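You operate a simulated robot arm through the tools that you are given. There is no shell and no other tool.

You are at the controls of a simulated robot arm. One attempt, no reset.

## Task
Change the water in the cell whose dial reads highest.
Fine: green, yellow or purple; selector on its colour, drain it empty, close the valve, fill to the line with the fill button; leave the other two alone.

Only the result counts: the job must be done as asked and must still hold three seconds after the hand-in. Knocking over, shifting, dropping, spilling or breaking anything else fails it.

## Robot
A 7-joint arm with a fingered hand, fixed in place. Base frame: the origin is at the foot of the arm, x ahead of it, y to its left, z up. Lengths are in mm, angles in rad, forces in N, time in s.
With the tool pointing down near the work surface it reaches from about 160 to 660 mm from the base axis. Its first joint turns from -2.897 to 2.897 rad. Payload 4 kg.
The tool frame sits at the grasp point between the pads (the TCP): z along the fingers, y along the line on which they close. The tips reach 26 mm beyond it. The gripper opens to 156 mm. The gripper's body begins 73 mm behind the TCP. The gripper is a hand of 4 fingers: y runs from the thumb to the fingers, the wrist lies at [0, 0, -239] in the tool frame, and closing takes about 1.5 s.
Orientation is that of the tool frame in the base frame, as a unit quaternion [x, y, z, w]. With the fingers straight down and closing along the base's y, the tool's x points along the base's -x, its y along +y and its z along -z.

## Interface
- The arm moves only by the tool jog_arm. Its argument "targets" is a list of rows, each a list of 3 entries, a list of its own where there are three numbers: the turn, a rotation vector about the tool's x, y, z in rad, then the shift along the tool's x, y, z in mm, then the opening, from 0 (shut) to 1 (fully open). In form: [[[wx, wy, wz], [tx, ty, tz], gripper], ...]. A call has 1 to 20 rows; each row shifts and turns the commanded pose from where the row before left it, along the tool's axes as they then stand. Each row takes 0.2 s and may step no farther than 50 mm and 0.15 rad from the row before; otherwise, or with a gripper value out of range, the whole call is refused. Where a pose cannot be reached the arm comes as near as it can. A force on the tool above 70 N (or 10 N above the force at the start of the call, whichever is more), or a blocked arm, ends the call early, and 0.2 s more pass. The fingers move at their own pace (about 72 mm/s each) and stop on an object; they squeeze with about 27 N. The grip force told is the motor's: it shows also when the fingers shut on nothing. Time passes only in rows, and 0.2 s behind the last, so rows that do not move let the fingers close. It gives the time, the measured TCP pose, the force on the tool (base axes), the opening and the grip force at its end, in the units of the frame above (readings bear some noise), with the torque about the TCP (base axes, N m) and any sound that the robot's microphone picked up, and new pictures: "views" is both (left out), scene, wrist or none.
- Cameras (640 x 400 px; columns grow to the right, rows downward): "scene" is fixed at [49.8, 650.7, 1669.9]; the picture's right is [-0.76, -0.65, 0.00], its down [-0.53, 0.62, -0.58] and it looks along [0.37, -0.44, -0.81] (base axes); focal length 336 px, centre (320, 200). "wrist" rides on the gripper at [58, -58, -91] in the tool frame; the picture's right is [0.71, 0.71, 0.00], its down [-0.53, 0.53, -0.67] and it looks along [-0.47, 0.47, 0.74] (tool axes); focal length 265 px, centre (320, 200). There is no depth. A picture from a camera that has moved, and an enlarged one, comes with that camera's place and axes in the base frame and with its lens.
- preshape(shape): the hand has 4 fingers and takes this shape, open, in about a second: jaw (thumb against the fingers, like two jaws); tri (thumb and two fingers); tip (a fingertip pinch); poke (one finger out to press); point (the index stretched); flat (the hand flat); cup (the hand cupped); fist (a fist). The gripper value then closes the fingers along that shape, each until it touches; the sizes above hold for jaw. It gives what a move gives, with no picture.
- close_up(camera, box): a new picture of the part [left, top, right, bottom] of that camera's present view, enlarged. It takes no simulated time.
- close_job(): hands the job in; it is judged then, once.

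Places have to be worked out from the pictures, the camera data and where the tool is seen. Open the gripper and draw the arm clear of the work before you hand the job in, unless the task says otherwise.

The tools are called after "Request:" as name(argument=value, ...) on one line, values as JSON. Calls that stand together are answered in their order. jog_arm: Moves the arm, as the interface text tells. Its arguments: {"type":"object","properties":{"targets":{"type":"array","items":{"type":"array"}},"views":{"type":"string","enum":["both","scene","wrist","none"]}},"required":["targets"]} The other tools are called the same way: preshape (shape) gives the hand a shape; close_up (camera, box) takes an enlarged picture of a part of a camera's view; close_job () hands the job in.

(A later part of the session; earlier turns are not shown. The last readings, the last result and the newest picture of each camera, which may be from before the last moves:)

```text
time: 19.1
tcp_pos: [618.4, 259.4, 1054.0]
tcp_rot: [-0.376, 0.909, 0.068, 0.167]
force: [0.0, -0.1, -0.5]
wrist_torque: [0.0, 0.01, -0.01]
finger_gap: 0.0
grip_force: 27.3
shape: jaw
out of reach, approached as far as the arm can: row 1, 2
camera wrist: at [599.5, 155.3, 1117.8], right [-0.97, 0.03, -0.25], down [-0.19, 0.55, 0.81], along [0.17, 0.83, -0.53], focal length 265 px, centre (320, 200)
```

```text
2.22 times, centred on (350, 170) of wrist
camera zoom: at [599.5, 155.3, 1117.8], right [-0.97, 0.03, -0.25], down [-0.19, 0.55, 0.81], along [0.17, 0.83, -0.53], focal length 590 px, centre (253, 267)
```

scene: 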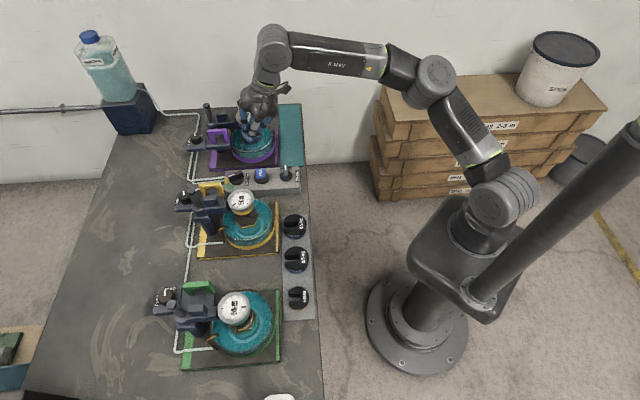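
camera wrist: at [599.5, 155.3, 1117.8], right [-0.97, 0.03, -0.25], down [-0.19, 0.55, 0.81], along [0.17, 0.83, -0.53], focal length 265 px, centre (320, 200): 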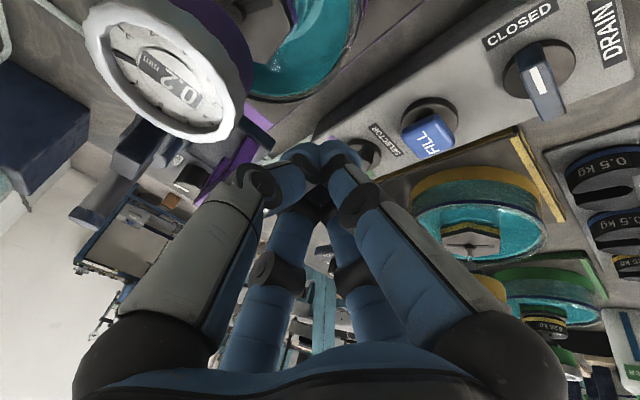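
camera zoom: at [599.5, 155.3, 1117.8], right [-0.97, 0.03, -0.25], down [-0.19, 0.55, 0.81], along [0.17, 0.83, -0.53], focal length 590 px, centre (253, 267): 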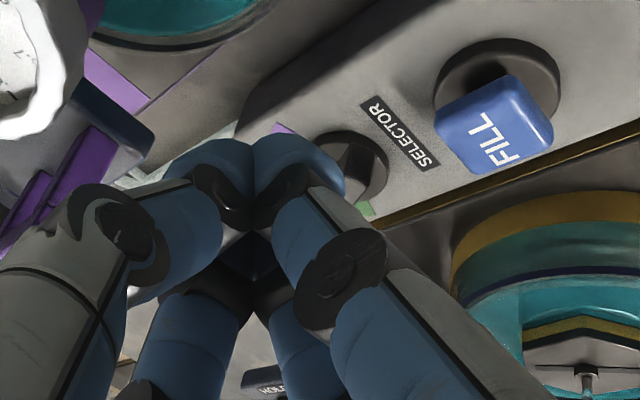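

The reach limit behaves like a sphere around the shoulder, so a bit more outward tilt (28°) together with going lower will reach. I'll tilt, then descend diagonally to hover beside the selector's tail at z≈1000, with the tips near 970.

Request:
jog_arm(targets=[[[0, -0.125, 0], [0, 0, 0], 0.0], [[0, 0, 0], [-6.05, 13.2, 33.8], 0.0], [[0, 0, 0], [-6.05, 13.2, 33.8], 0.0], [[0, 0, 0], [0, 0, 0], 0.0]], views="both")

Request:
close_up(camera="scene", box=[200, 120, 300, 200])

Request:
close_up(camera="wrist", box=[220, 80, 440, 260])

```text
time: 20.1
tcp_pos: [629.1, 307.3, 999.2]
tcp_rot: [-0.372, 0.897, 0.091, 0.222]
force: [0.3, 0.6, 0.0]
wrist_torque: [0.01, -0.01, 0.0]
finger_gap: 0.0
grip_force: 27.3
shape: jaw
camera wrist: at [605.1, 198.6, 1052.6], right [-0.94, 0.06, -0.33], down [-0.27, 0.48, 0.84], along [0.21, 0.88, -0.44], focal length 265 px, centre (320, 200)
```

scene: 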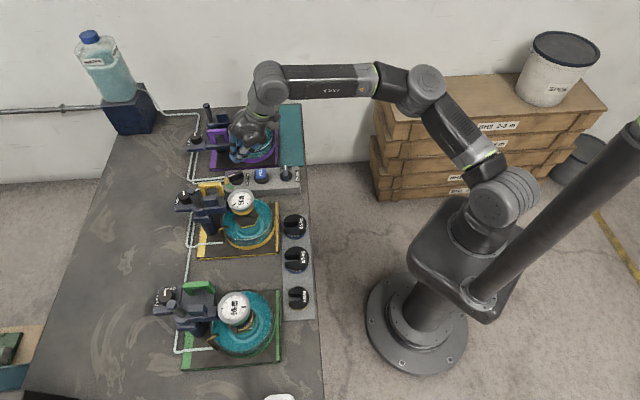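
wrist: 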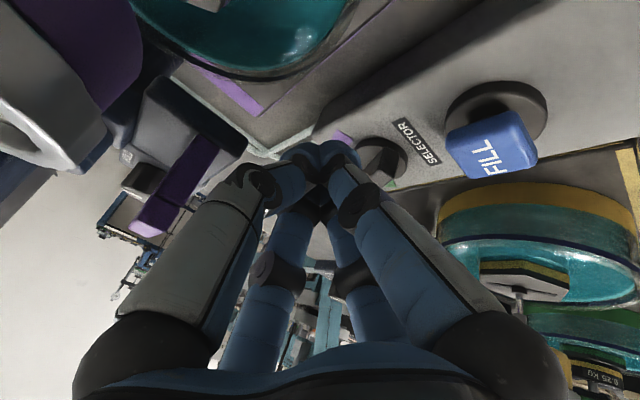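

```text
5.00 times, centred on (250, 160) of scene
camera zoom: at [49.8, 650.7, 1669.9], right [-0.76, -0.65, 0.0], down [-0.53, 0.62, -0.58], along [0.37, -0.44, -0.81], focal length 1680 px, centre (670, 400)
```

zoom: 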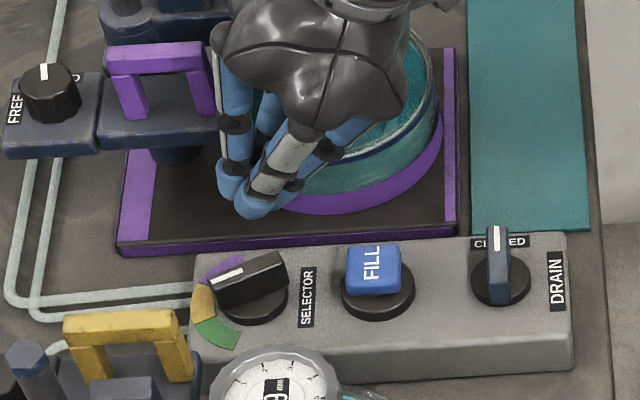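

```text
2.22 times, centred on (330, 170) of wrist
camera zoom: at [605.1, 198.6, 1052.6], right [-0.94, 0.06, -0.33], down [-0.27, 0.48, 0.84], along [0.21, 0.88, -0.44], focal length 590 px, centre (298, 267)
```

zoom: 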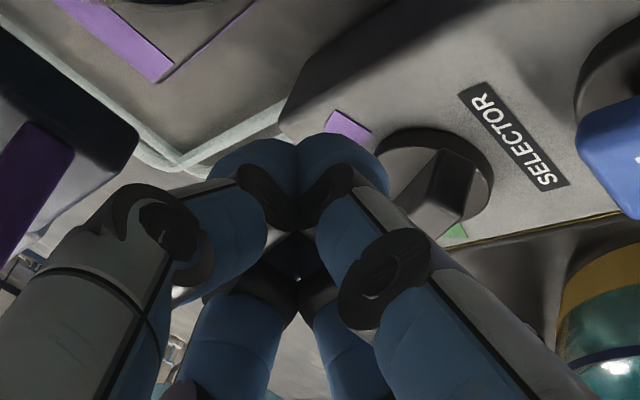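

Hovering as planned; the D fingertip matches its predicted pixel. The closer wrist ray puts the selector axis nearer (612, 347). I'll lower 22 mm and check clearance before the last part.

Request:
jog_arm(targets=[[[0, 0, 0], [5.15, 0, 9.7], 0.0], [[0, 0, 0], [5.15, 0, 9.7], 0.0], [[0, 0, 0], [0, 0, 0], 0.0]], views="wrist")

Request:
close_up(camera="scene", box=[210, 140, 280, 200])

Request:
close_up(camera="wrist", box=[220, 80, 440, 260])

```text
time: 20.9
tcp_pos: [629.4, 306.7, 978.7]
tcp_rot: [-0.372, 0.896, 0.091, 0.224]
force: [0.5, 0.6, 0.8]
wrist_torque: [0.01, 0.01, -0.01]
finger_gap: 0.0
grip_force: 26.8
shape: jaw
camera wrist: at [605.8, 198.7, 1030.7], right [-0.94, 0.06, -0.33], down [-0.27, 0.48, 0.84], along [0.21, 0.88, -0.44], focal length 265 px, centre (320, 200)
```

wrist: 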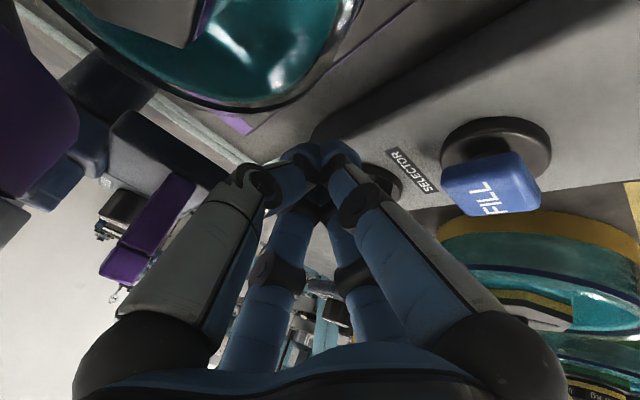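

```text
6.67 times, centred on (245, 170) of scene
camera zoom: at [49.8, 650.7, 1669.9], right [-0.76, -0.65, 0.0], down [-0.53, 0.62, -0.58], along [0.37, -0.44, -0.81], focal length 2239 px, centre (820, 400)
```

zoom: 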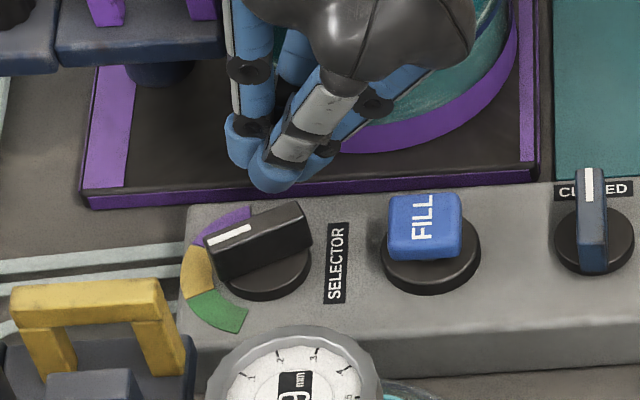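

```text
2.22 times, centred on (330, 170) of wrist
camera zoom: at [605.8, 198.7, 1030.7], right [-0.94, 0.06, -0.33], down [-0.27, 0.48, 0.84], along [0.21, 0.88, -0.44], focal length 590 px, centre (298, 267)
```

zoom: 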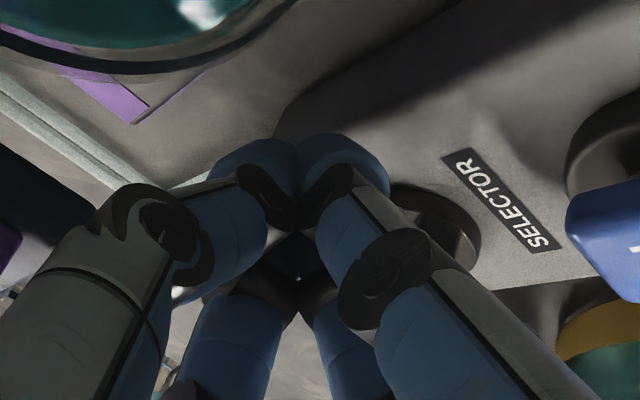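

The tip hangs behind the blade as intended. From these views the selector axis is about (611, 346), so I'll go down another 11 mm and 6 mm toward FILL to line up with the tail, then push gently 8 mm toward the tail.

Request:
jog_arm(targets=[[[0, 0, 0], [10.4, 0, 6.9], 0.0], [[0, 0, 0], [0, 4, 0], 0.0], [[0, 0, 0], [0, 4, 0], 0.0], [[0, 0, 0], [0, 0, 0], 0.0]], views="scene")

Request:
close_up(camera="scene", box=[215, 155, 275, 200])

Request:
close_up(camera="wrist", box=[220, 80, 440, 260])

```text
time: 21.9
tcp_pos: [619.1, 309.2, 967.4]
tcp_rot: [-0.372, 0.897, 0.091, 0.223]
force: [1.0, -2.8, 0.2]
wrist_torque: [0.0, -0.01, -0.01]
finger_gap: 0.1
grip_force: 27.0
shape: jaw
```

scene: 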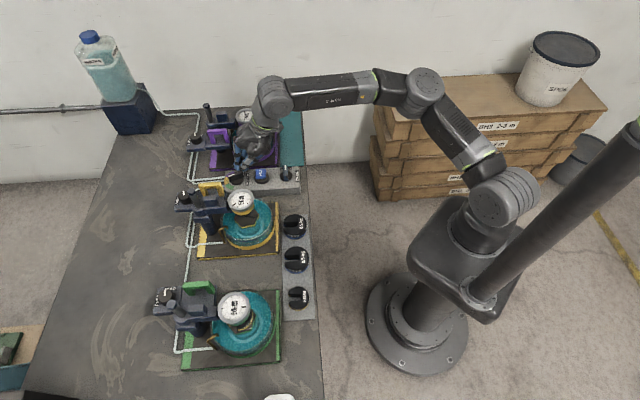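

```text
8.89 times, centred on (245, 178) of scene
camera zoom: at [49.8, 650.7, 1669.9], right [-0.76, -0.65, 0.0], down [-0.53, 0.62, -0.58], along [0.37, -0.44, -0.81], focal length 2986 px, centre (987, 400)
```

zoom: 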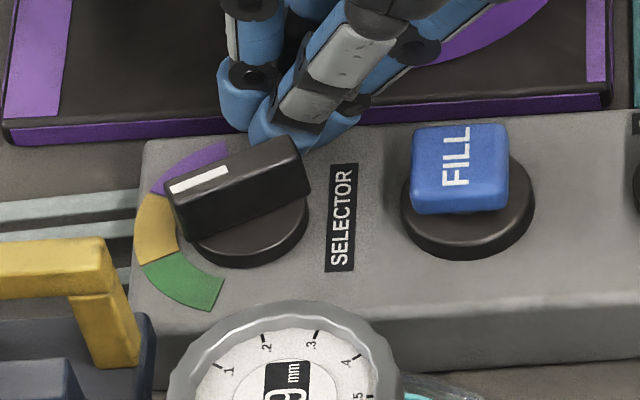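

```text
2.22 times, centred on (330, 170) of wrist
camera zoom: at [596.3, 200.2, 1020.1], right [-0.94, 0.06, -0.33], down [-0.27, 0.48, 0.84], along [0.21, 0.88, -0.44], focal length 590 px, centre (298, 267)
```

zoom: 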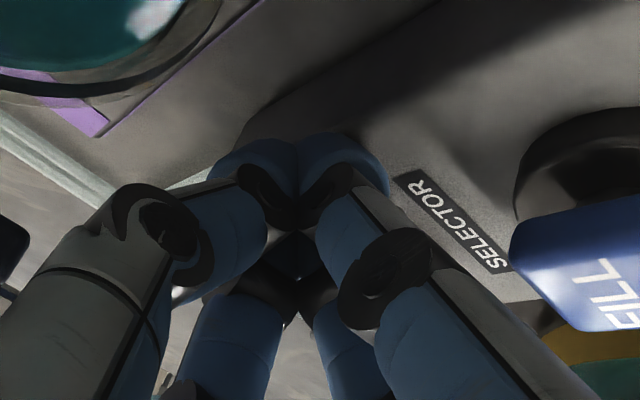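

Contact with the tail is starting (about −2.8 N in y) and the pointer hasn't moved yet. I'll push on in small steps and watch the pointer.

Request:
jog_arm(targets=[[[0, 0, 0], [0, 2.5, 0], 0.0], [[0, 0, 0], [0, 2.5, 0], 0.0], [[0, 0, 0], [0, 0, 0], 0.0]], views="none")

Request:
close_up(camera="scene", box=[215, 155, 275, 200])

```text
time: 22.7
tcp_pos: [615.3, 312.4, 967.2]
tcp_rot: [-0.372, 0.897, 0.092, 0.223]
force: [0.5, 0.2, -0.4]
wrist_torque: [0.01, -0.05, -0.03]
finger_gap: 0.0
grip_force: 27.6
shape: jaw
```

```text
8.89 times, centred on (245, 178) of scene
camera zoom: at [49.8, 650.7, 1669.9], right [-0.76, -0.65, 0.0], down [-0.53, 0.62, -0.58], along [0.37, -0.44, -0.81], focal length 2986 px, centre (987, 400)
```

zoom: 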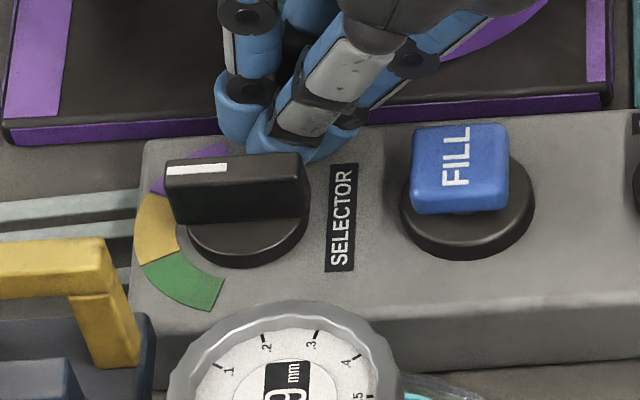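

The pointer is now parallel to the panel edges and points at yellow, and the force has dropped to zero, as if it settled in a detent. I'll back off 8 mm, lift, and verify.

Request:
jog_arm(targets=[[[0, 0, 0], [0, -8, 0], 0.0], [[0, 0, 0], [-18.8, 0, -35.3], 0.0], [[0, 0, 0], [-9.4, 0, -17.7], 0.0], [[0, 0, 0], [0, 0, 0], 0.0]], views="both")

Request:
close_up(camera="scene", box=[215, 155, 275, 200])

Request:
close_up(camera="wrist", box=[320, 80, 500, 200])

```text
time: 23.7
tcp_pos: [623.0, 304.2, 1028.8]
tcp_rot: [-0.372, 0.896, 0.093, 0.223]
force: [0.1, 0.6, -1.3]
wrist_torque: [0.0, -0.01, -0.01]
finger_gap: 0.1
grip_force: 27.2
shape: jaw
camera wrist: at [599.6, 195.7, 1081.0], right [-0.94, 0.06, -0.33], down [-0.27, 0.48, 0.84], along [0.21, 0.88, -0.44], focal length 265 px, centre (320, 200)
```

scene: 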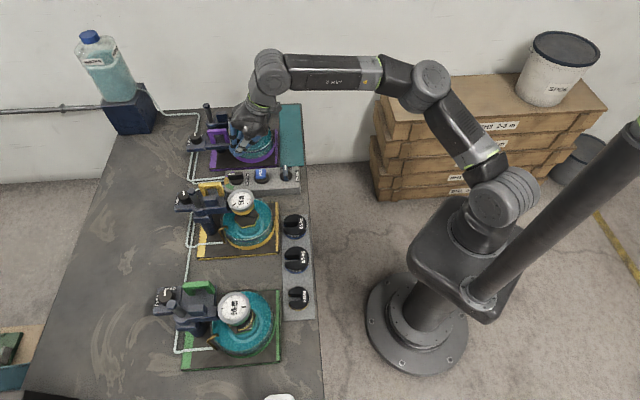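
wrist: 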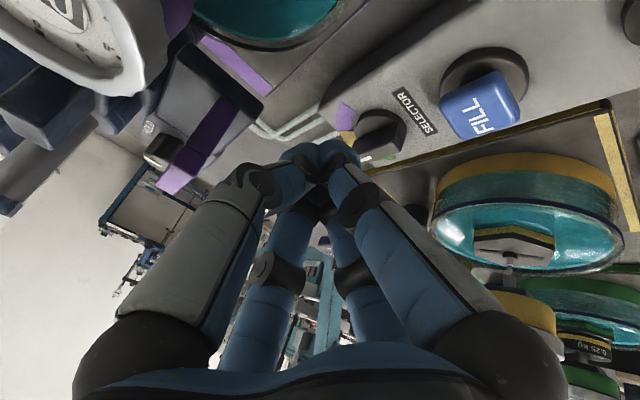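

```text
8.89 times, centred on (245, 178) of scene
camera zoom: at [49.8, 650.7, 1669.9], right [-0.76, -0.65, 0.0], down [-0.53, 0.62, -0.58], along [0.37, -0.44, -0.81], focal length 2986 px, centre (987, 400)
```

zoom: 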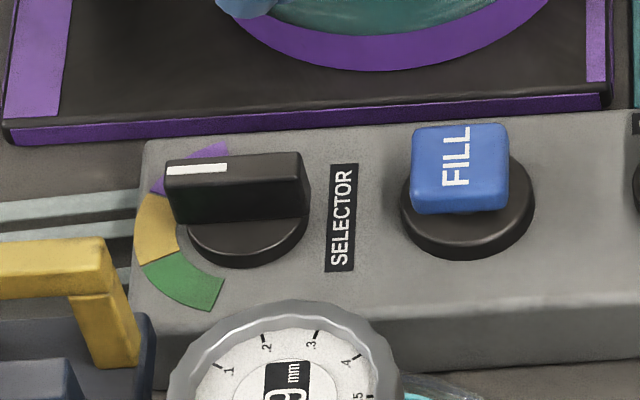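

```text
3.33 times, centred on (410, 140) of wrist
camera zoom: at [599.6, 195.7, 1081.0], right [-0.94, 0.06, -0.33], down [-0.27, 0.48, 0.84], along [0.21, 0.88, -0.44], focal length 885 px, centre (20, 400)
```

zoom: 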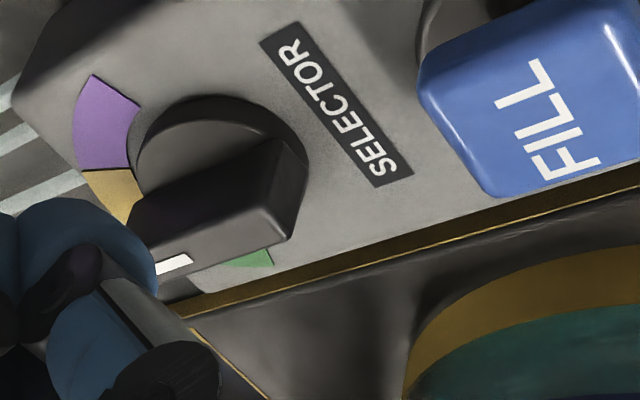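

The selector points squarely at yellow. Next I'll move over the drain knob at about (516, 253), staying high, bring the tool vertical and open the fingers to look at the blade.

Request:
jog_arm(targets=[[[0, 0, 0], [31.2, 13.2, -20.7], 0.0], [[0, 0, 0], [31.2, 13.2, -20.7], 0.0], [[0, 0, 0], [31.2, 13.2, -20.7], 0.0], [[0, 0.1222, 0], [0, 0, 0], 0.0], [[0, 0.1222, 0], [0, 0, 0], 0.2], [[0, 0.1222, 0], [0, 0, 0], 0.45], [[0, 0.1222, 0], [0, 0, 0], 0.45], [[0, 0, 0], [0, 0, 0], 0.45], [[0, 0, 0], [0, 0, 0], 0.45]], views="both")

Request:
close_up(camera="wrist", box=[230, 80, 410, 220])

Request:
close_up(camera="scene", box=[250, 130, 330, 200])

```text
time: 25.7
tcp_pos: [500.6, 230.4, 1034.4]
tcp_rot: [-0.383, 0.924, -0.002, -0.001]
force: [0.1, 0.8, -0.3]
wrist_torque: [-0.02, 0.02, 0.02]
finger_gap: 69.8
grip_force: 0.0
shape: jaw
out of reach, approached as far as the arm can: row 7
camera wrist: at [502.5, 147.2, 1126.3], right [-1.0, 0.0, 0.0], down [0.0, 0.75, 0.67], along [0.0, 0.67, -0.75], focal length 265 px, centre (320, 200)
```

scene: 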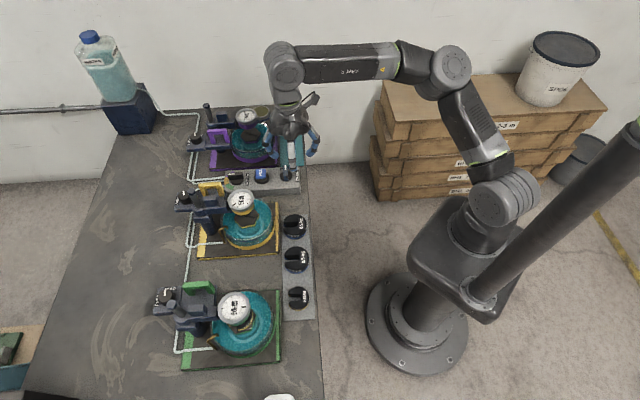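
wrist: 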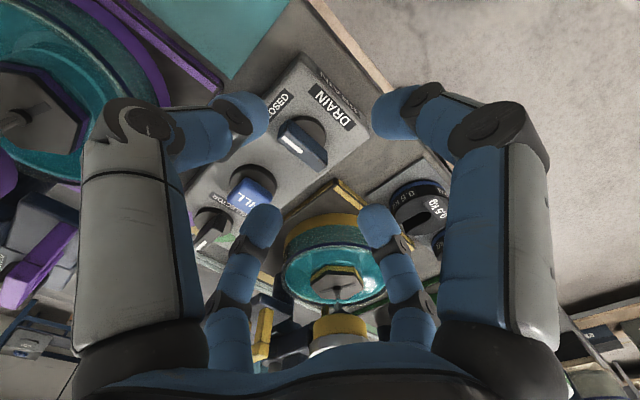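

```text
2.86 times, centred on (320, 150) of wrist
camera zoom: at [502.5, 147.2, 1126.3], right [-1.0, 0.0, 0.0], down [0.0, 0.75, 0.67], along [0.0, 0.67, -0.75], focal length 758 px, centre (320, 343)
```

zoom: 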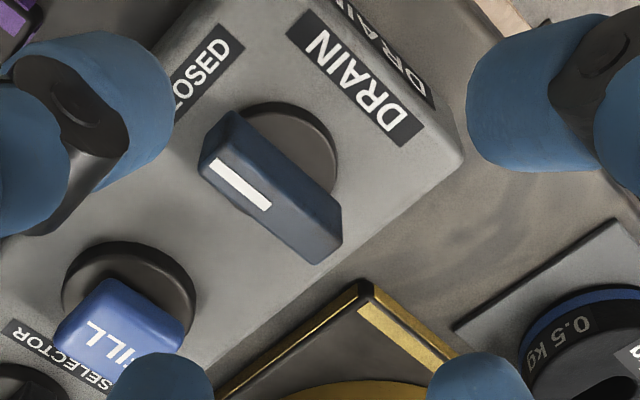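

```text
5.71 times, centred on (290, 165) of scene
camera zoom: at [49.8, 650.7, 1669.9], right [-0.76, -0.65, 0.0], down [-0.53, 0.62, -0.58], along [0.37, -0.44, -0.81], focal length 1920 px, centre (491, 400)
```

zoom: 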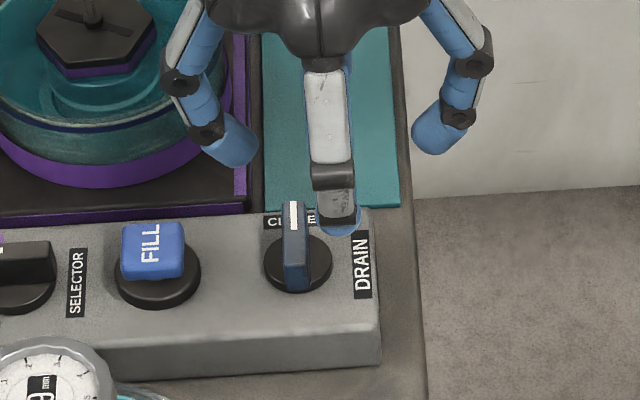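

Wrist and scene rays put the drain axis near (514, 249), with the blade along the panel's cross direction. The tool is vertical at (501, 230, 1034), slightly short of the knob. I'll lower to z≈1005 and shift over the knob, then check.

Request:
jog_arm(targets=[[[0, 0, 0], [0, 0, 15], 0.45], [[0, 0, 0], [0, 0, 14], 0.45], [[0, 0, 0], [-11.3, 1.8, 0], 0.45], [[0, 0, 0], [-11.3, 1.8, 0], 0.45], [[0, 0, 0], [0, 0, 0], 0.45]], views="both")

Request:
close_up(camera="wrist", box=[230, 80, 410, 220])

Request:
close_up(camera="scene", box=[250, 130, 330, 200])

```text
time: 26.9
tcp_pos: [513.6, 246.5, 1007.3]
tcp_rot: [-0.382, 0.924, -0.001, -0.001]
force: [-0.5, -0.8, 0.2]
wrist_torque: [0.0, 0.0, 0.01]
finger_gap: 69.9
grip_force: 0.1
shape: jaw
camera wrist: at [516.5, 163.9, 1097.8], right [-1.0, 0.0, 0.0], down [0.0, 0.74, 0.67], along [0.0, 0.67, -0.74], focal length 265 px, centre (320, 200)
```

scene: 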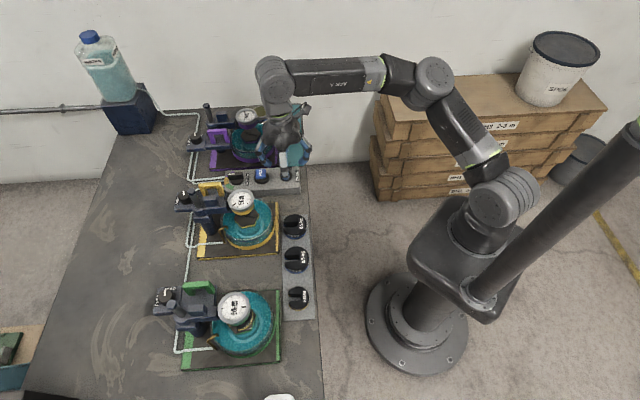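
wrist: 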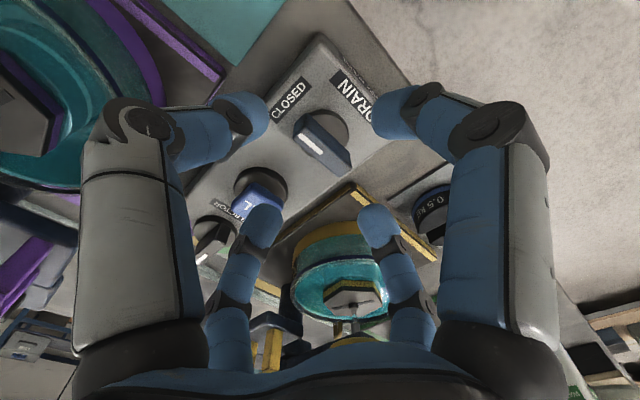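

```text
2.86 times, centred on (320, 150) of wrist
camera zoom: at [516.5, 163.9, 1097.8], right [-1.0, 0.0, 0.0], down [0.0, 0.74, 0.67], along [0.0, 0.67, -0.74], focal length 758 px, centre (320, 343)
```

zoom: 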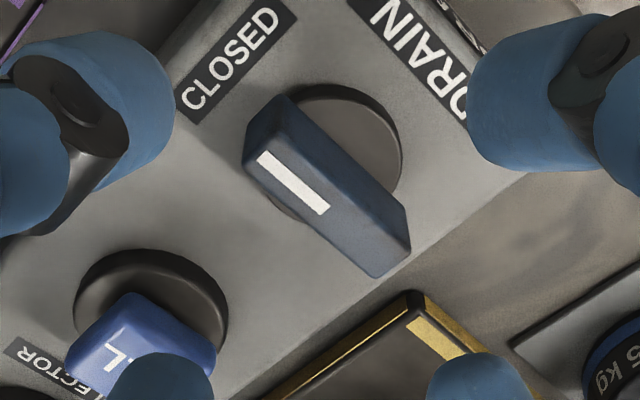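

```text
5.71 times, centred on (290, 165) of scene
camera zoom: at [49.8, 650.7, 1669.9], right [-0.76, -0.65, 0.0], down [-0.53, 0.62, -0.58], along [0.37, -0.44, -0.81], focal length 1920 px, centre (491, 400)
```

zoom: 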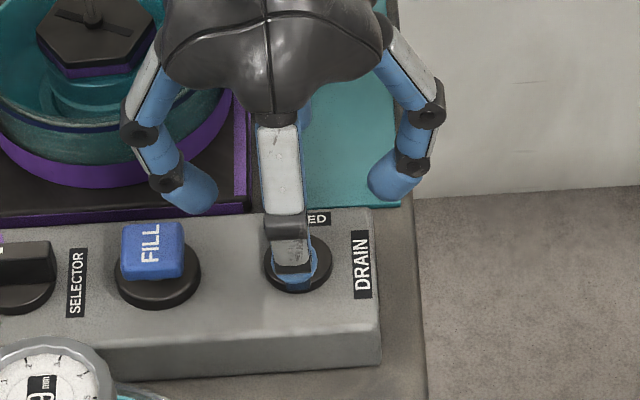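

Now directly above the knob; the blade is centred near (514.7, 251.6). I'll turn the hand 45° so the fingers sit on the blade's diagonals, two on each side and clear of FILL, narrow the opening to about 47 mm, and centre on the axis.

Request:
jog_arm(targets=[[[0, 0, 0.131], [0, 0, 0], 0.3], [[0, 0, 0.131], [0, 0, 0], 0.3], [[0, 0, 0.131], [0, 0, 0], 0.3], [[0, 0, 0.131], [0, 0, 0], 0.3], [[0, 0, 0.131], [0, 0, 0], 0.3], [[0, 0, 0.131], [0, 0, 0], 0.3], [[0, 0, 0], [-1.1, 5.1, 10], 0.3], [[0, 0, 0], [0, 0, 0], 0.3]], views="both")

Request:
close_up(camera="wrist", box=[230, 100, 410, 220])

Request:
close_up(camera="scene", box=[250, 130, 330, 200])

```text
time: 28.7
tcp_pos: [514.6, 246.9, 1007.1]
tcp_rot: [0.003, 1.0, 0.001, 0.001]
force: [-0.4, 0.0, 0.2]
wrist_torque: [0.04, 0.03, 0.03]
finger_gap: 47.2
grip_force: 0.1
shape: jaw
out of reach, approached as far as the arm can: row 7
camera wrist: at [457.9, 188.6, 1097.1], right [-0.7, 0.71, 0.0], down [0.53, 0.52, 0.67], along [0.48, 0.47, -0.74], focal length 265 px, centre (320, 200)
```

scene: 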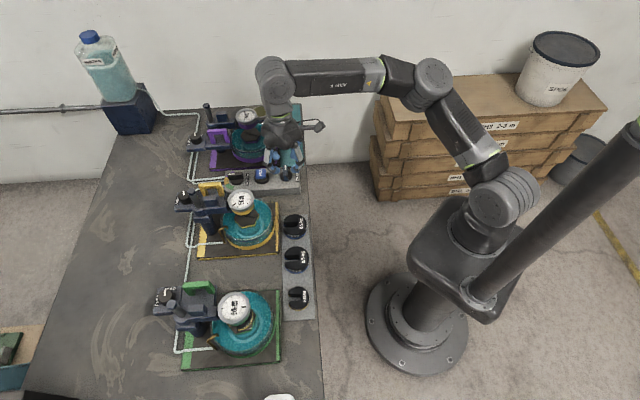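
wrist: 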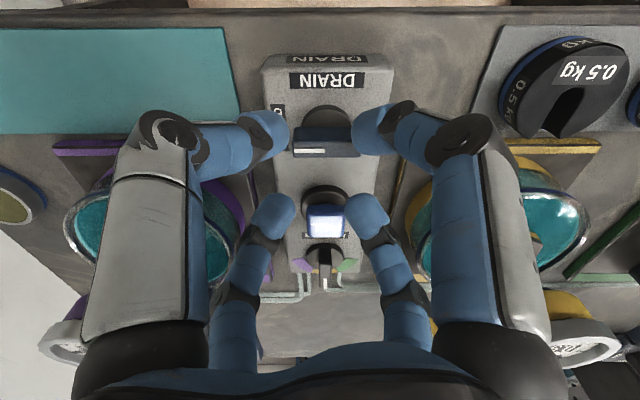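

```text
3.33 times, centred on (320, 160) of wrist
camera zoom: at [457.9, 188.6, 1097.1], right [-0.7, 0.71, 0.0], down [0.53, 0.52, 0.67], along [0.48, 0.47, -0.74], focal length 885 px, centre (320, 333)
```

zoom: 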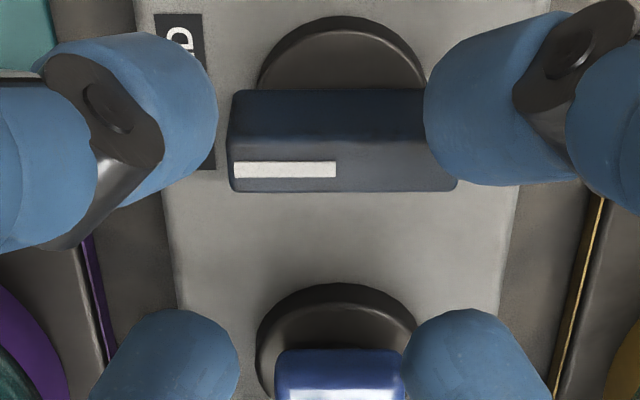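

```text
5.71 times, centred on (290, 165) of scene
camera zoom: at [49.8, 650.7, 1669.9], right [-0.76, -0.65, 0.0], down [-0.53, 0.62, -0.58], along [0.37, -0.44, -0.81], focal length 1920 px, centre (491, 400)
```

zoom: 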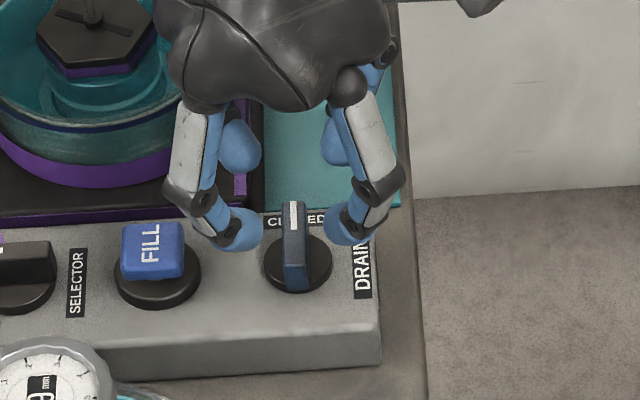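

The last row was refused as out of reach, so the arm stayed at (514.6, 246.9, 1007). I'll test going straight down 12 mm, where the reach should be better.

Request:
jog_arm(targets=[[[0, 0, 0], [0, 0, 6], 0.3], [[0, 0, 0], [0, 0, 6], 0.3], [[0, 0, 0], [0, 2, 0], 0.3], [[0, 0, 0], [0, 0, 0], 0.3]], views="none")

```text
time: 29.7
tcp_pos: [514.1, 249.5, 995.0]
tcp_rot: [0.0, 1.0, -0.001, 0.001]
force: [0.5, 0.6, -0.1]
wrist_torque: [0.0, 0.03, 0.0]
finger_gap: 47.0
grip_force: 0.1
shape: jaw
```

It tracks now at (514, 249.5, 995). I'll centre on (515, 251.7), lower to about z 978, and check the finger heights against the blade.

Request:
jog_arm(targets=[[[0, 0, 0], [-0.9, 2.2, 6], 0.3], [[0, 0, 0], [0, 0, 6], 0.3], [[0, 0, 0], [0, 0, 5], 0.3], [[0, 0, 0], [0, 0, 0], 0.3]], views="none")

Request:
close_up(camera="wrist", box=[230, 100, 410, 220])

Request:
close_up(camera="scene", box=[255, 145, 315, 195])

```text
time: 30.7
tcp_pos: [515.3, 250.7, 977.4]
tcp_rot: [0.0, 1.0, -0.001, 0.0]
force: [-0.5, 0.6, 0.6]
wrist_torque: [-0.01, 0.03, -0.04]
finger_gap: 47.2
grip_force: 0.1
shape: jaw
```

```text
3.33 times, centred on (320, 160) of wrist
camera zoom: at [459.4, 192.6, 1068.1], right [-0.71, 0.71, 0.0], down [0.53, 0.53, 0.67], along [0.47, 0.47, -0.75], focal length 885 px, centre (320, 333)
```

zoom: 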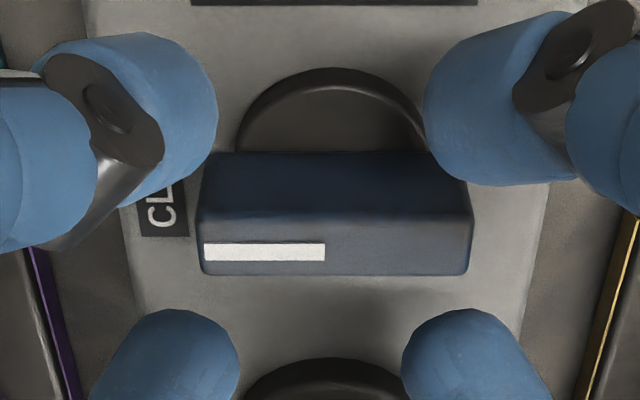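

```text
8.00 times, centred on (285, 170) of scene
camera zoom: at [49.8, 650.7, 1669.9], right [-0.76, -0.65, 0.0], down [-0.53, 0.62, -0.58], along [0.37, -0.44, -0.81], focal length 2687 px, centre (600, 440)
```

zoom: 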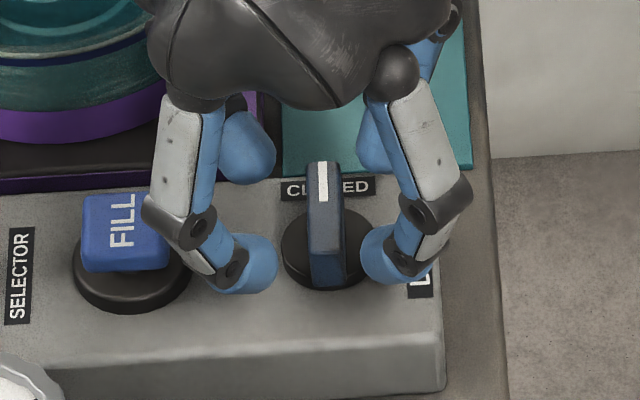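

The fingertips straddle the blade, with tip bottoms about 27 mm below the TCP, blade top ≈958 and disc top ≈940. I'll lower to z≈970 and close gently around the blade.

Request:
jog_arm(targets=[[[0, 0, 0], [0, 1, 4], 0.3], [[0, 0, 0], [0, 0, 3.5], 0.3], [[0, 0, 0], [0, 0, 0], 0.15], [[0, 0, 0], [0, 0, 0], 0.0], [[0, 0, 0], [0, 0, 0], 0.0], [[0, 0, 0], [0, 0, 0], 0.0]], views="wrist")

Request:
close_up(camera="scene", box=[255, 145, 315, 195])

Request:
close_up(camera="wrist", box=[230, 100, 410, 220])

```text
time: 32.1
tcp_pos: [515.2, 251.4, 970.2]
tcp_rot: [0.0, 1.0, -0.002, -0.001]
force: [-5.9, -3.5, -11.0]
wrist_torque: [-0.04, 0.08, -0.2]
finger_gap: 18.1
grip_force: 27.0
shape: jaw
camera wrist: at [458.9, 193.5, 1060.3], right [-0.71, 0.71, 0.0], down [0.53, 0.53, 0.66], along [0.47, 0.47, -0.75], focal length 265 px, centre (320, 200)
```

wrist: 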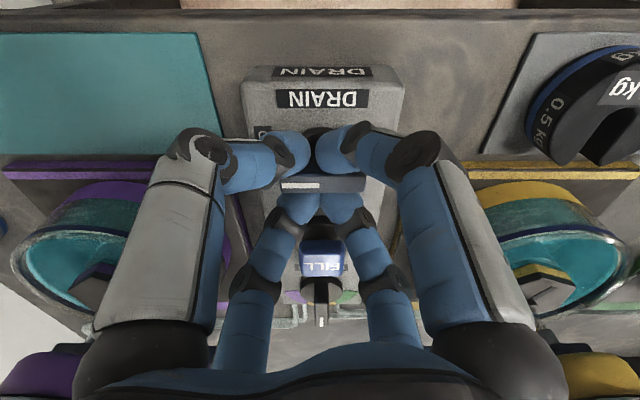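

```text
8.00 times, centred on (285, 170) of scene
camera zoom: at [49.8, 650.7, 1669.9], right [-0.76, -0.65, 0.0], down [-0.53, 0.62, -0.58], along [0.37, -0.44, -0.81], focal length 2687 px, centre (600, 440)
```

zoom: 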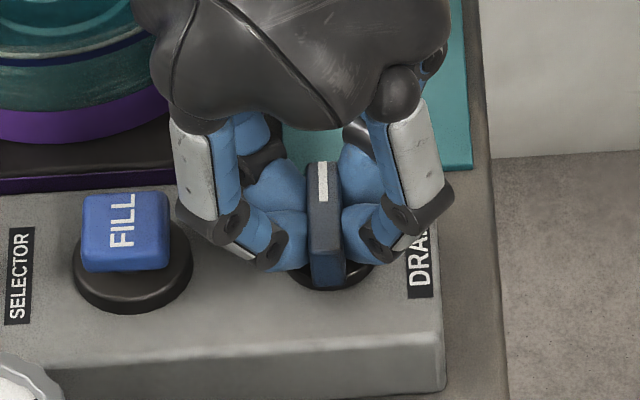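

```text
3.33 times, centred on (320, 160) of wrist
camera zoom: at [458.9, 193.5, 1060.3], right [-0.71, 0.71, 0.0], down [0.53, 0.53, 0.66], along [0.47, 0.47, -0.75], focal length 885 px, centre (320, 333)
```

zoom: 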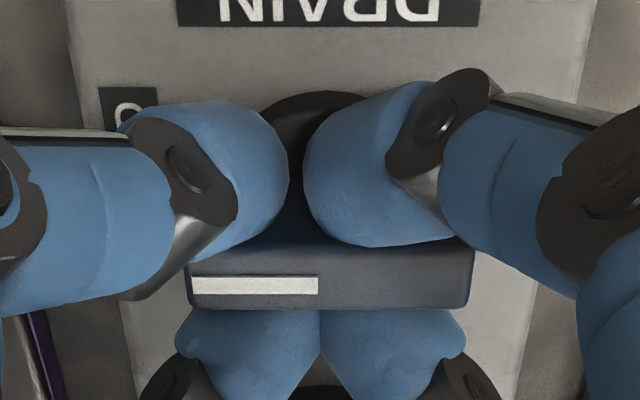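

The blade is firmly held, two fingers on each side. I'll rotate slightly counter-clockwise (pointer toward FILL) and check the torque and the blade.

Request:
jog_arm(targets=[[[0, 0, -0.08], [0, 0, 0], 0.0], [[0, 0, -0.08], [0, 0, 0], 0.0], [[0, 0, -0.08], [0, 0, 0], 0.0], [[0, 0, 0], [0, 0, 0], 0.0]], views="scene")

Request:
close_up(camera="scene", box=[255, 145, 315, 195])

Request:
close_up(camera="wrist", box=[230, 100, 410, 220])

```text
time: 33.1
tcp_pos: [511.5, 250.5, 970.0]
tcp_rot: [-0.121, 0.993, -0.003, -0.004]
force: [-35.2, -16.1, -12.2]
wrist_torque: [-0.29, 0.53, -1.05]
finger_gap: 17.7
grip_force: 27.0
shape: jaw
```

scene: 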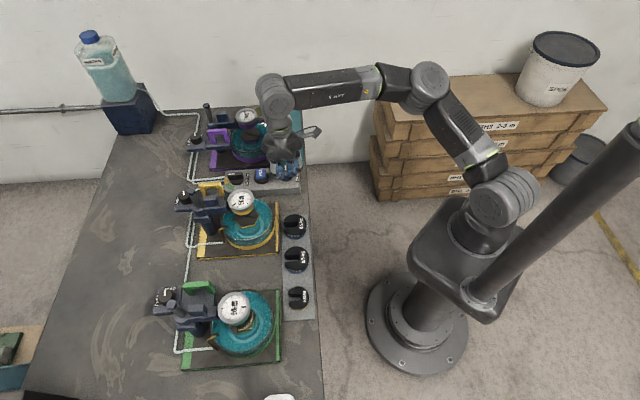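

```text
8.00 times, centred on (285, 170) of scene
camera zoom: at [49.8, 650.7, 1669.9], right [-0.76, -0.65, 0.0], down [-0.53, 0.62, -0.58], along [0.37, -0.44, -0.81], focal length 2687 px, centre (600, 440)
```

zoom: 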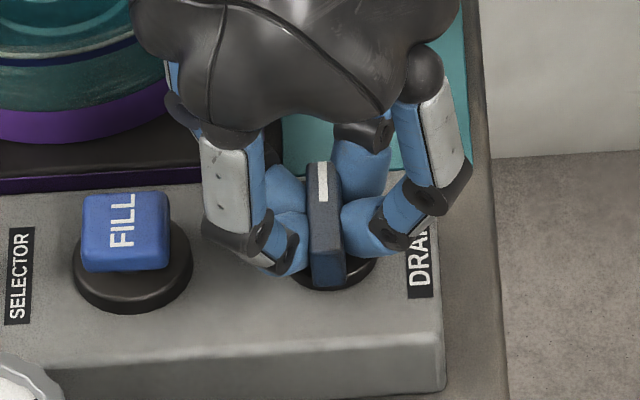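

```text
3.33 times, centred on (320, 160) of wrist
camera zoom: at [472.7, 181.0, 1061.2], right [-0.86, 0.52, 0.0], down [0.39, 0.64, 0.66], along [0.34, 0.57, -0.75], focal length 885 px, centre (320, 333)
```

zoom: 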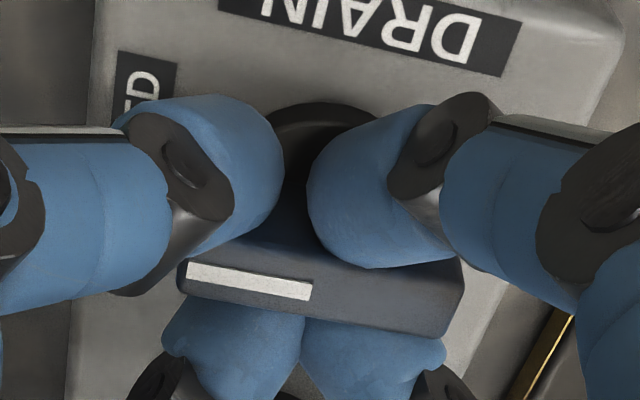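

The blade didn't move and the torque rose (−1.05 N m), so closed is a hard stop counter-clockwise. I'll rotate back and then try clockwise.

Request:
jog_arm(targets=[[[0, 0, 0.08], [0, 0, 0], 0.0], [[0, 0, 0.08], [0, 0, 0], 0.0], [[0, 0, 0.08], [0, 0, 0], 0.0], [[0, 0, 0.08], [0, 0, 0], 0.0], [[0, 0, 0.08], [0, 0, 0], 0.0], [[0, 0, 0], [0, 0, 0], 0.0]], views="none")

Request:
close_up(camera="scene", box=[255, 145, 315, 195])

Request:
close_up(camera="wrist", box=[230, 100, 410, 220])

```text
time: 34.5
tcp_pos: [515.6, 251.4, 970.4]
tcp_rot: [0.081, 0.997, -0.001, 0.001]
force: [0.7, -2.2, -14.9]
wrist_torque: [0.01, -0.01, -0.07]
finger_gap: 16.5
grip_force: 26.4
shape: jaw
```

```text
8.00 times, centred on (285, 170) of scene
camera zoom: at [49.8, 650.7, 1669.9], right [-0.76, -0.65, 0.0], down [-0.53, 0.62, -0.58], along [0.37, -0.44, -0.81], focal length 2687 px, centre (600, 440)
```

zoom: 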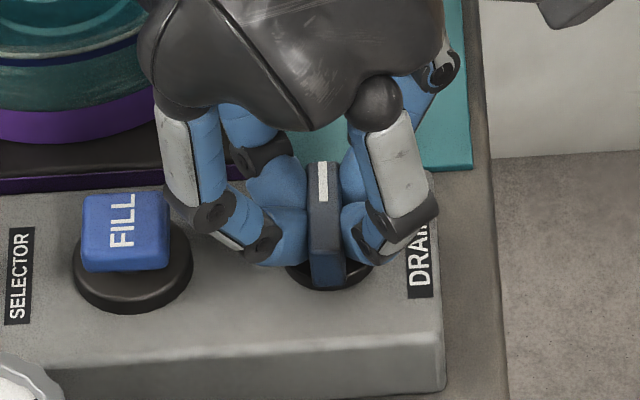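

```text
3.33 times, centred on (320, 160) of wrist
camera zoom: at [451.2, 203.4, 1060.3], right [-0.58, 0.81, 0.0], down [0.6, 0.44, 0.67], along [0.54, 0.39, -0.74], focal length 885 px, centre (320, 333)
```

zoom: 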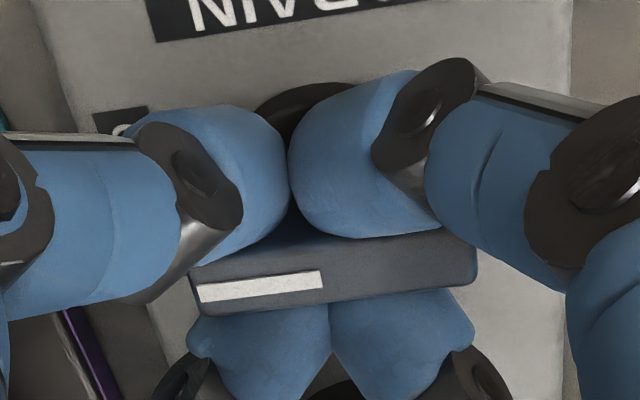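

Request:
jog_arm(targets=[[[0, 0, 0.08], [0, 0, 0], 0.0], [[0, 0, 0.08], [0, 0, 0], 0.0], [[0, 0, 0], [0, 0, 0], 0.0]], views="none")

Request:
close_up(camera="scene", box=[255, 145, 315, 195])

Request:
close_up(camera="wrist", box=[230, 100, 410, 220])

```text
time: 35.3
tcp_pos: [514.5, 250.7, 970.9]
tcp_rot: [0.16, 0.987, -0.001, 0.002]
force: [5.3, -2.0, -14.8]
wrist_torque: [0.01, -0.13, -0.01]
finger_gap: 16.0
grip_force: 27.2
shape: jaw
```

```text
8.00 times, centred on (285, 170) of scene
camera zoom: at [49.8, 650.7, 1669.9], right [-0.76, -0.65, 0.0], down [-0.53, 0.62, -0.58], along [0.37, -0.44, -0.81], focal length 2687 px, centre (600, 440)
```

zoom: 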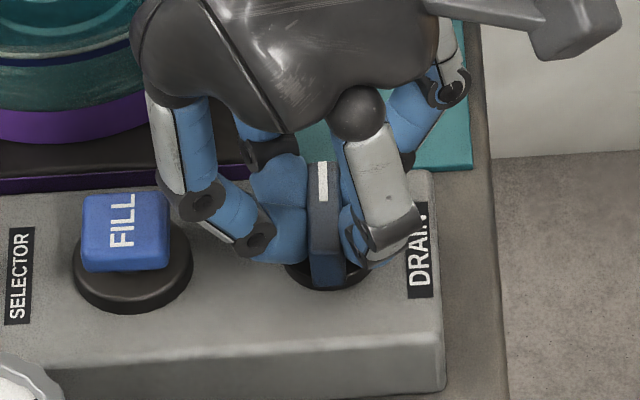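

```text
3.33 times, centred on (320, 160) of wrist
camera zoom: at [444.3, 214.5, 1060.3], right [-0.45, 0.89, 0.0], down [0.67, 0.33, 0.67], along [0.6, 0.3, -0.74], focal length 885 px, centre (320, 333)
```

zoom: 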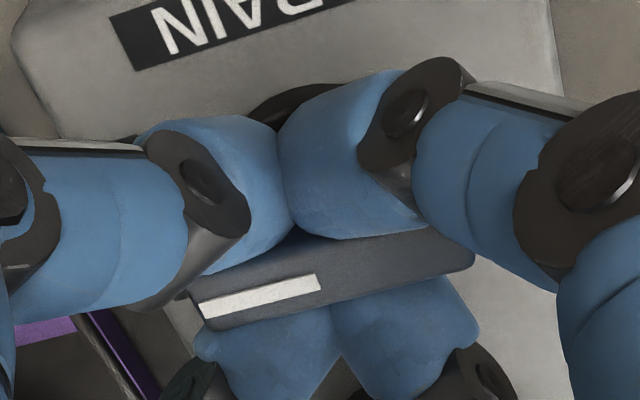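

The fingers rolled around the blade without torque and the knob hasn't moved, so it must open clockwise, where my roll range is short. I'll release, lift clear, turn the hand 108° counter-clockwise, and regrip with a full clockwise stroke available.

Request:
jog_arm(targets=[[[0, 0, 0], [0, 0, 0], 0.3], [[0, 0, 0], [0, 0, 0], 0.3], [[0, 0, 0], [0, 0, 0], 0.3], [[0, 0, 0], [0, 0, -13], 0.3], [[0, 0, 0], [0, 0, -13], 0.3], [[0, 0, 0], [0, 0, 0], 0.3]], views="none")

Request:
jog_arm(targets=[[[0, 0, -0.135], [0, 0, 0], 0.3], [[0, 0, -0.135], [0, 0, 0], 0.3], [[0, 0, -0.135], [0, 0, 0], 0.3], [[0, 0, -0.135], [0, 0, 0], 0.3], [[0, 0, -0.135], [0, 0, 0], 0.3], [[0, 0, -0.135], [0, 0, 0], 0.3], [[0, 0, -0.135], [0, 0, 0], 0.3], [[0, 0, -0.135], [0, 0, 0], 0.3], [[0, 0, -0.135], [0, 0, 0], 0.3], [[0, 0, -0.135], [0, 0, 0], 0.3], [[0, 0, -0.135], [0, 0, 0], 0.3], [[0, 0, -0.135], [0, 0, 0], 0.3], [[0, 0, -0.135], [0, 0, 0], 0.3], [[0, 0, -0.135], [0, 0, 0], 0.3], [[0, 0, 0], [0, 0, 0], 0.3]], views="both")

Request:
close_up(camera="scene", box=[255, 145, 315, 195])

Request:
close_up(camera="wrist", box=[230, 100, 410, 220])

```text
time: 36.7
tcp_pos: [514.3, 250.4, 990.3]
tcp_rot: [0.159, 0.987, -0.001, 0.0]
force: [-1.1, -0.2, -0.8]
wrist_torque: [-0.03, 0.0, 0.0]
finger_gap: 46.6
grip_force: 0.1
shape: jaw
out of reach, approached as far as the arm can: row 5
```

```text
time: 39.9
tcp_pos: [515.9, 250.1, 990.1]
tcp_rot: [-0.707, 0.707, -0.001, -0.001]
force: [-0.2, 0.7, -0.2]
wrist_torque: [0.02, 0.0, 0.01]
finger_gap: 46.5
grip_force: 0.0
shape: jaw
camera wrist: at [575.2, 191.3, 1080.3], right [-0.71, -0.71, 0.0], down [-0.53, 0.53, 0.67], along [-0.47, 0.47, -0.74], focal length 265 px, centre (320, 200)
```

scene: 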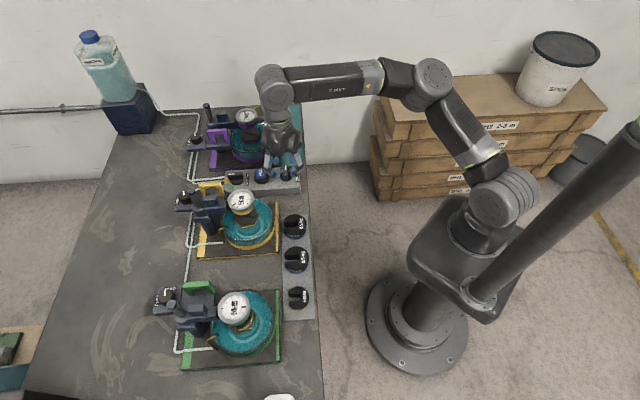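
wrist: 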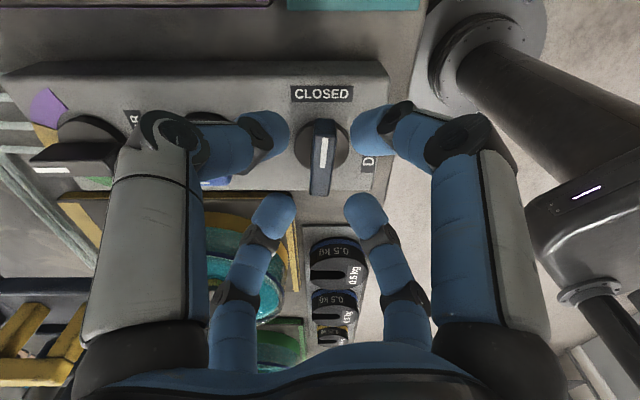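

```text
8.00 times, centred on (285, 170) of scene
camera zoom: at [49.8, 650.7, 1669.9], right [-0.76, -0.65, 0.0], down [-0.53, 0.62, -0.58], along [0.37, -0.44, -0.81], focal length 2687 px, centre (600, 440)
```

zoom: 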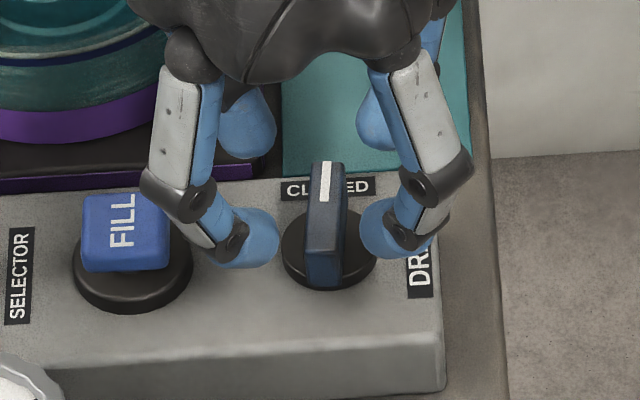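

```text
3.33 times, centred on (320, 160) of wrist
camera zoom: at [575.2, 191.3, 1080.3], right [-0.71, -0.71, 0.0], down [-0.53, 0.53, 0.67], along [-0.47, 0.47, -0.74], focal length 885 px, centre (320, 333)
```

zoom: 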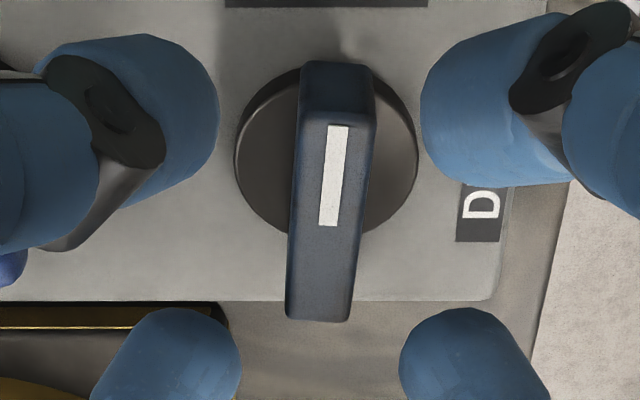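

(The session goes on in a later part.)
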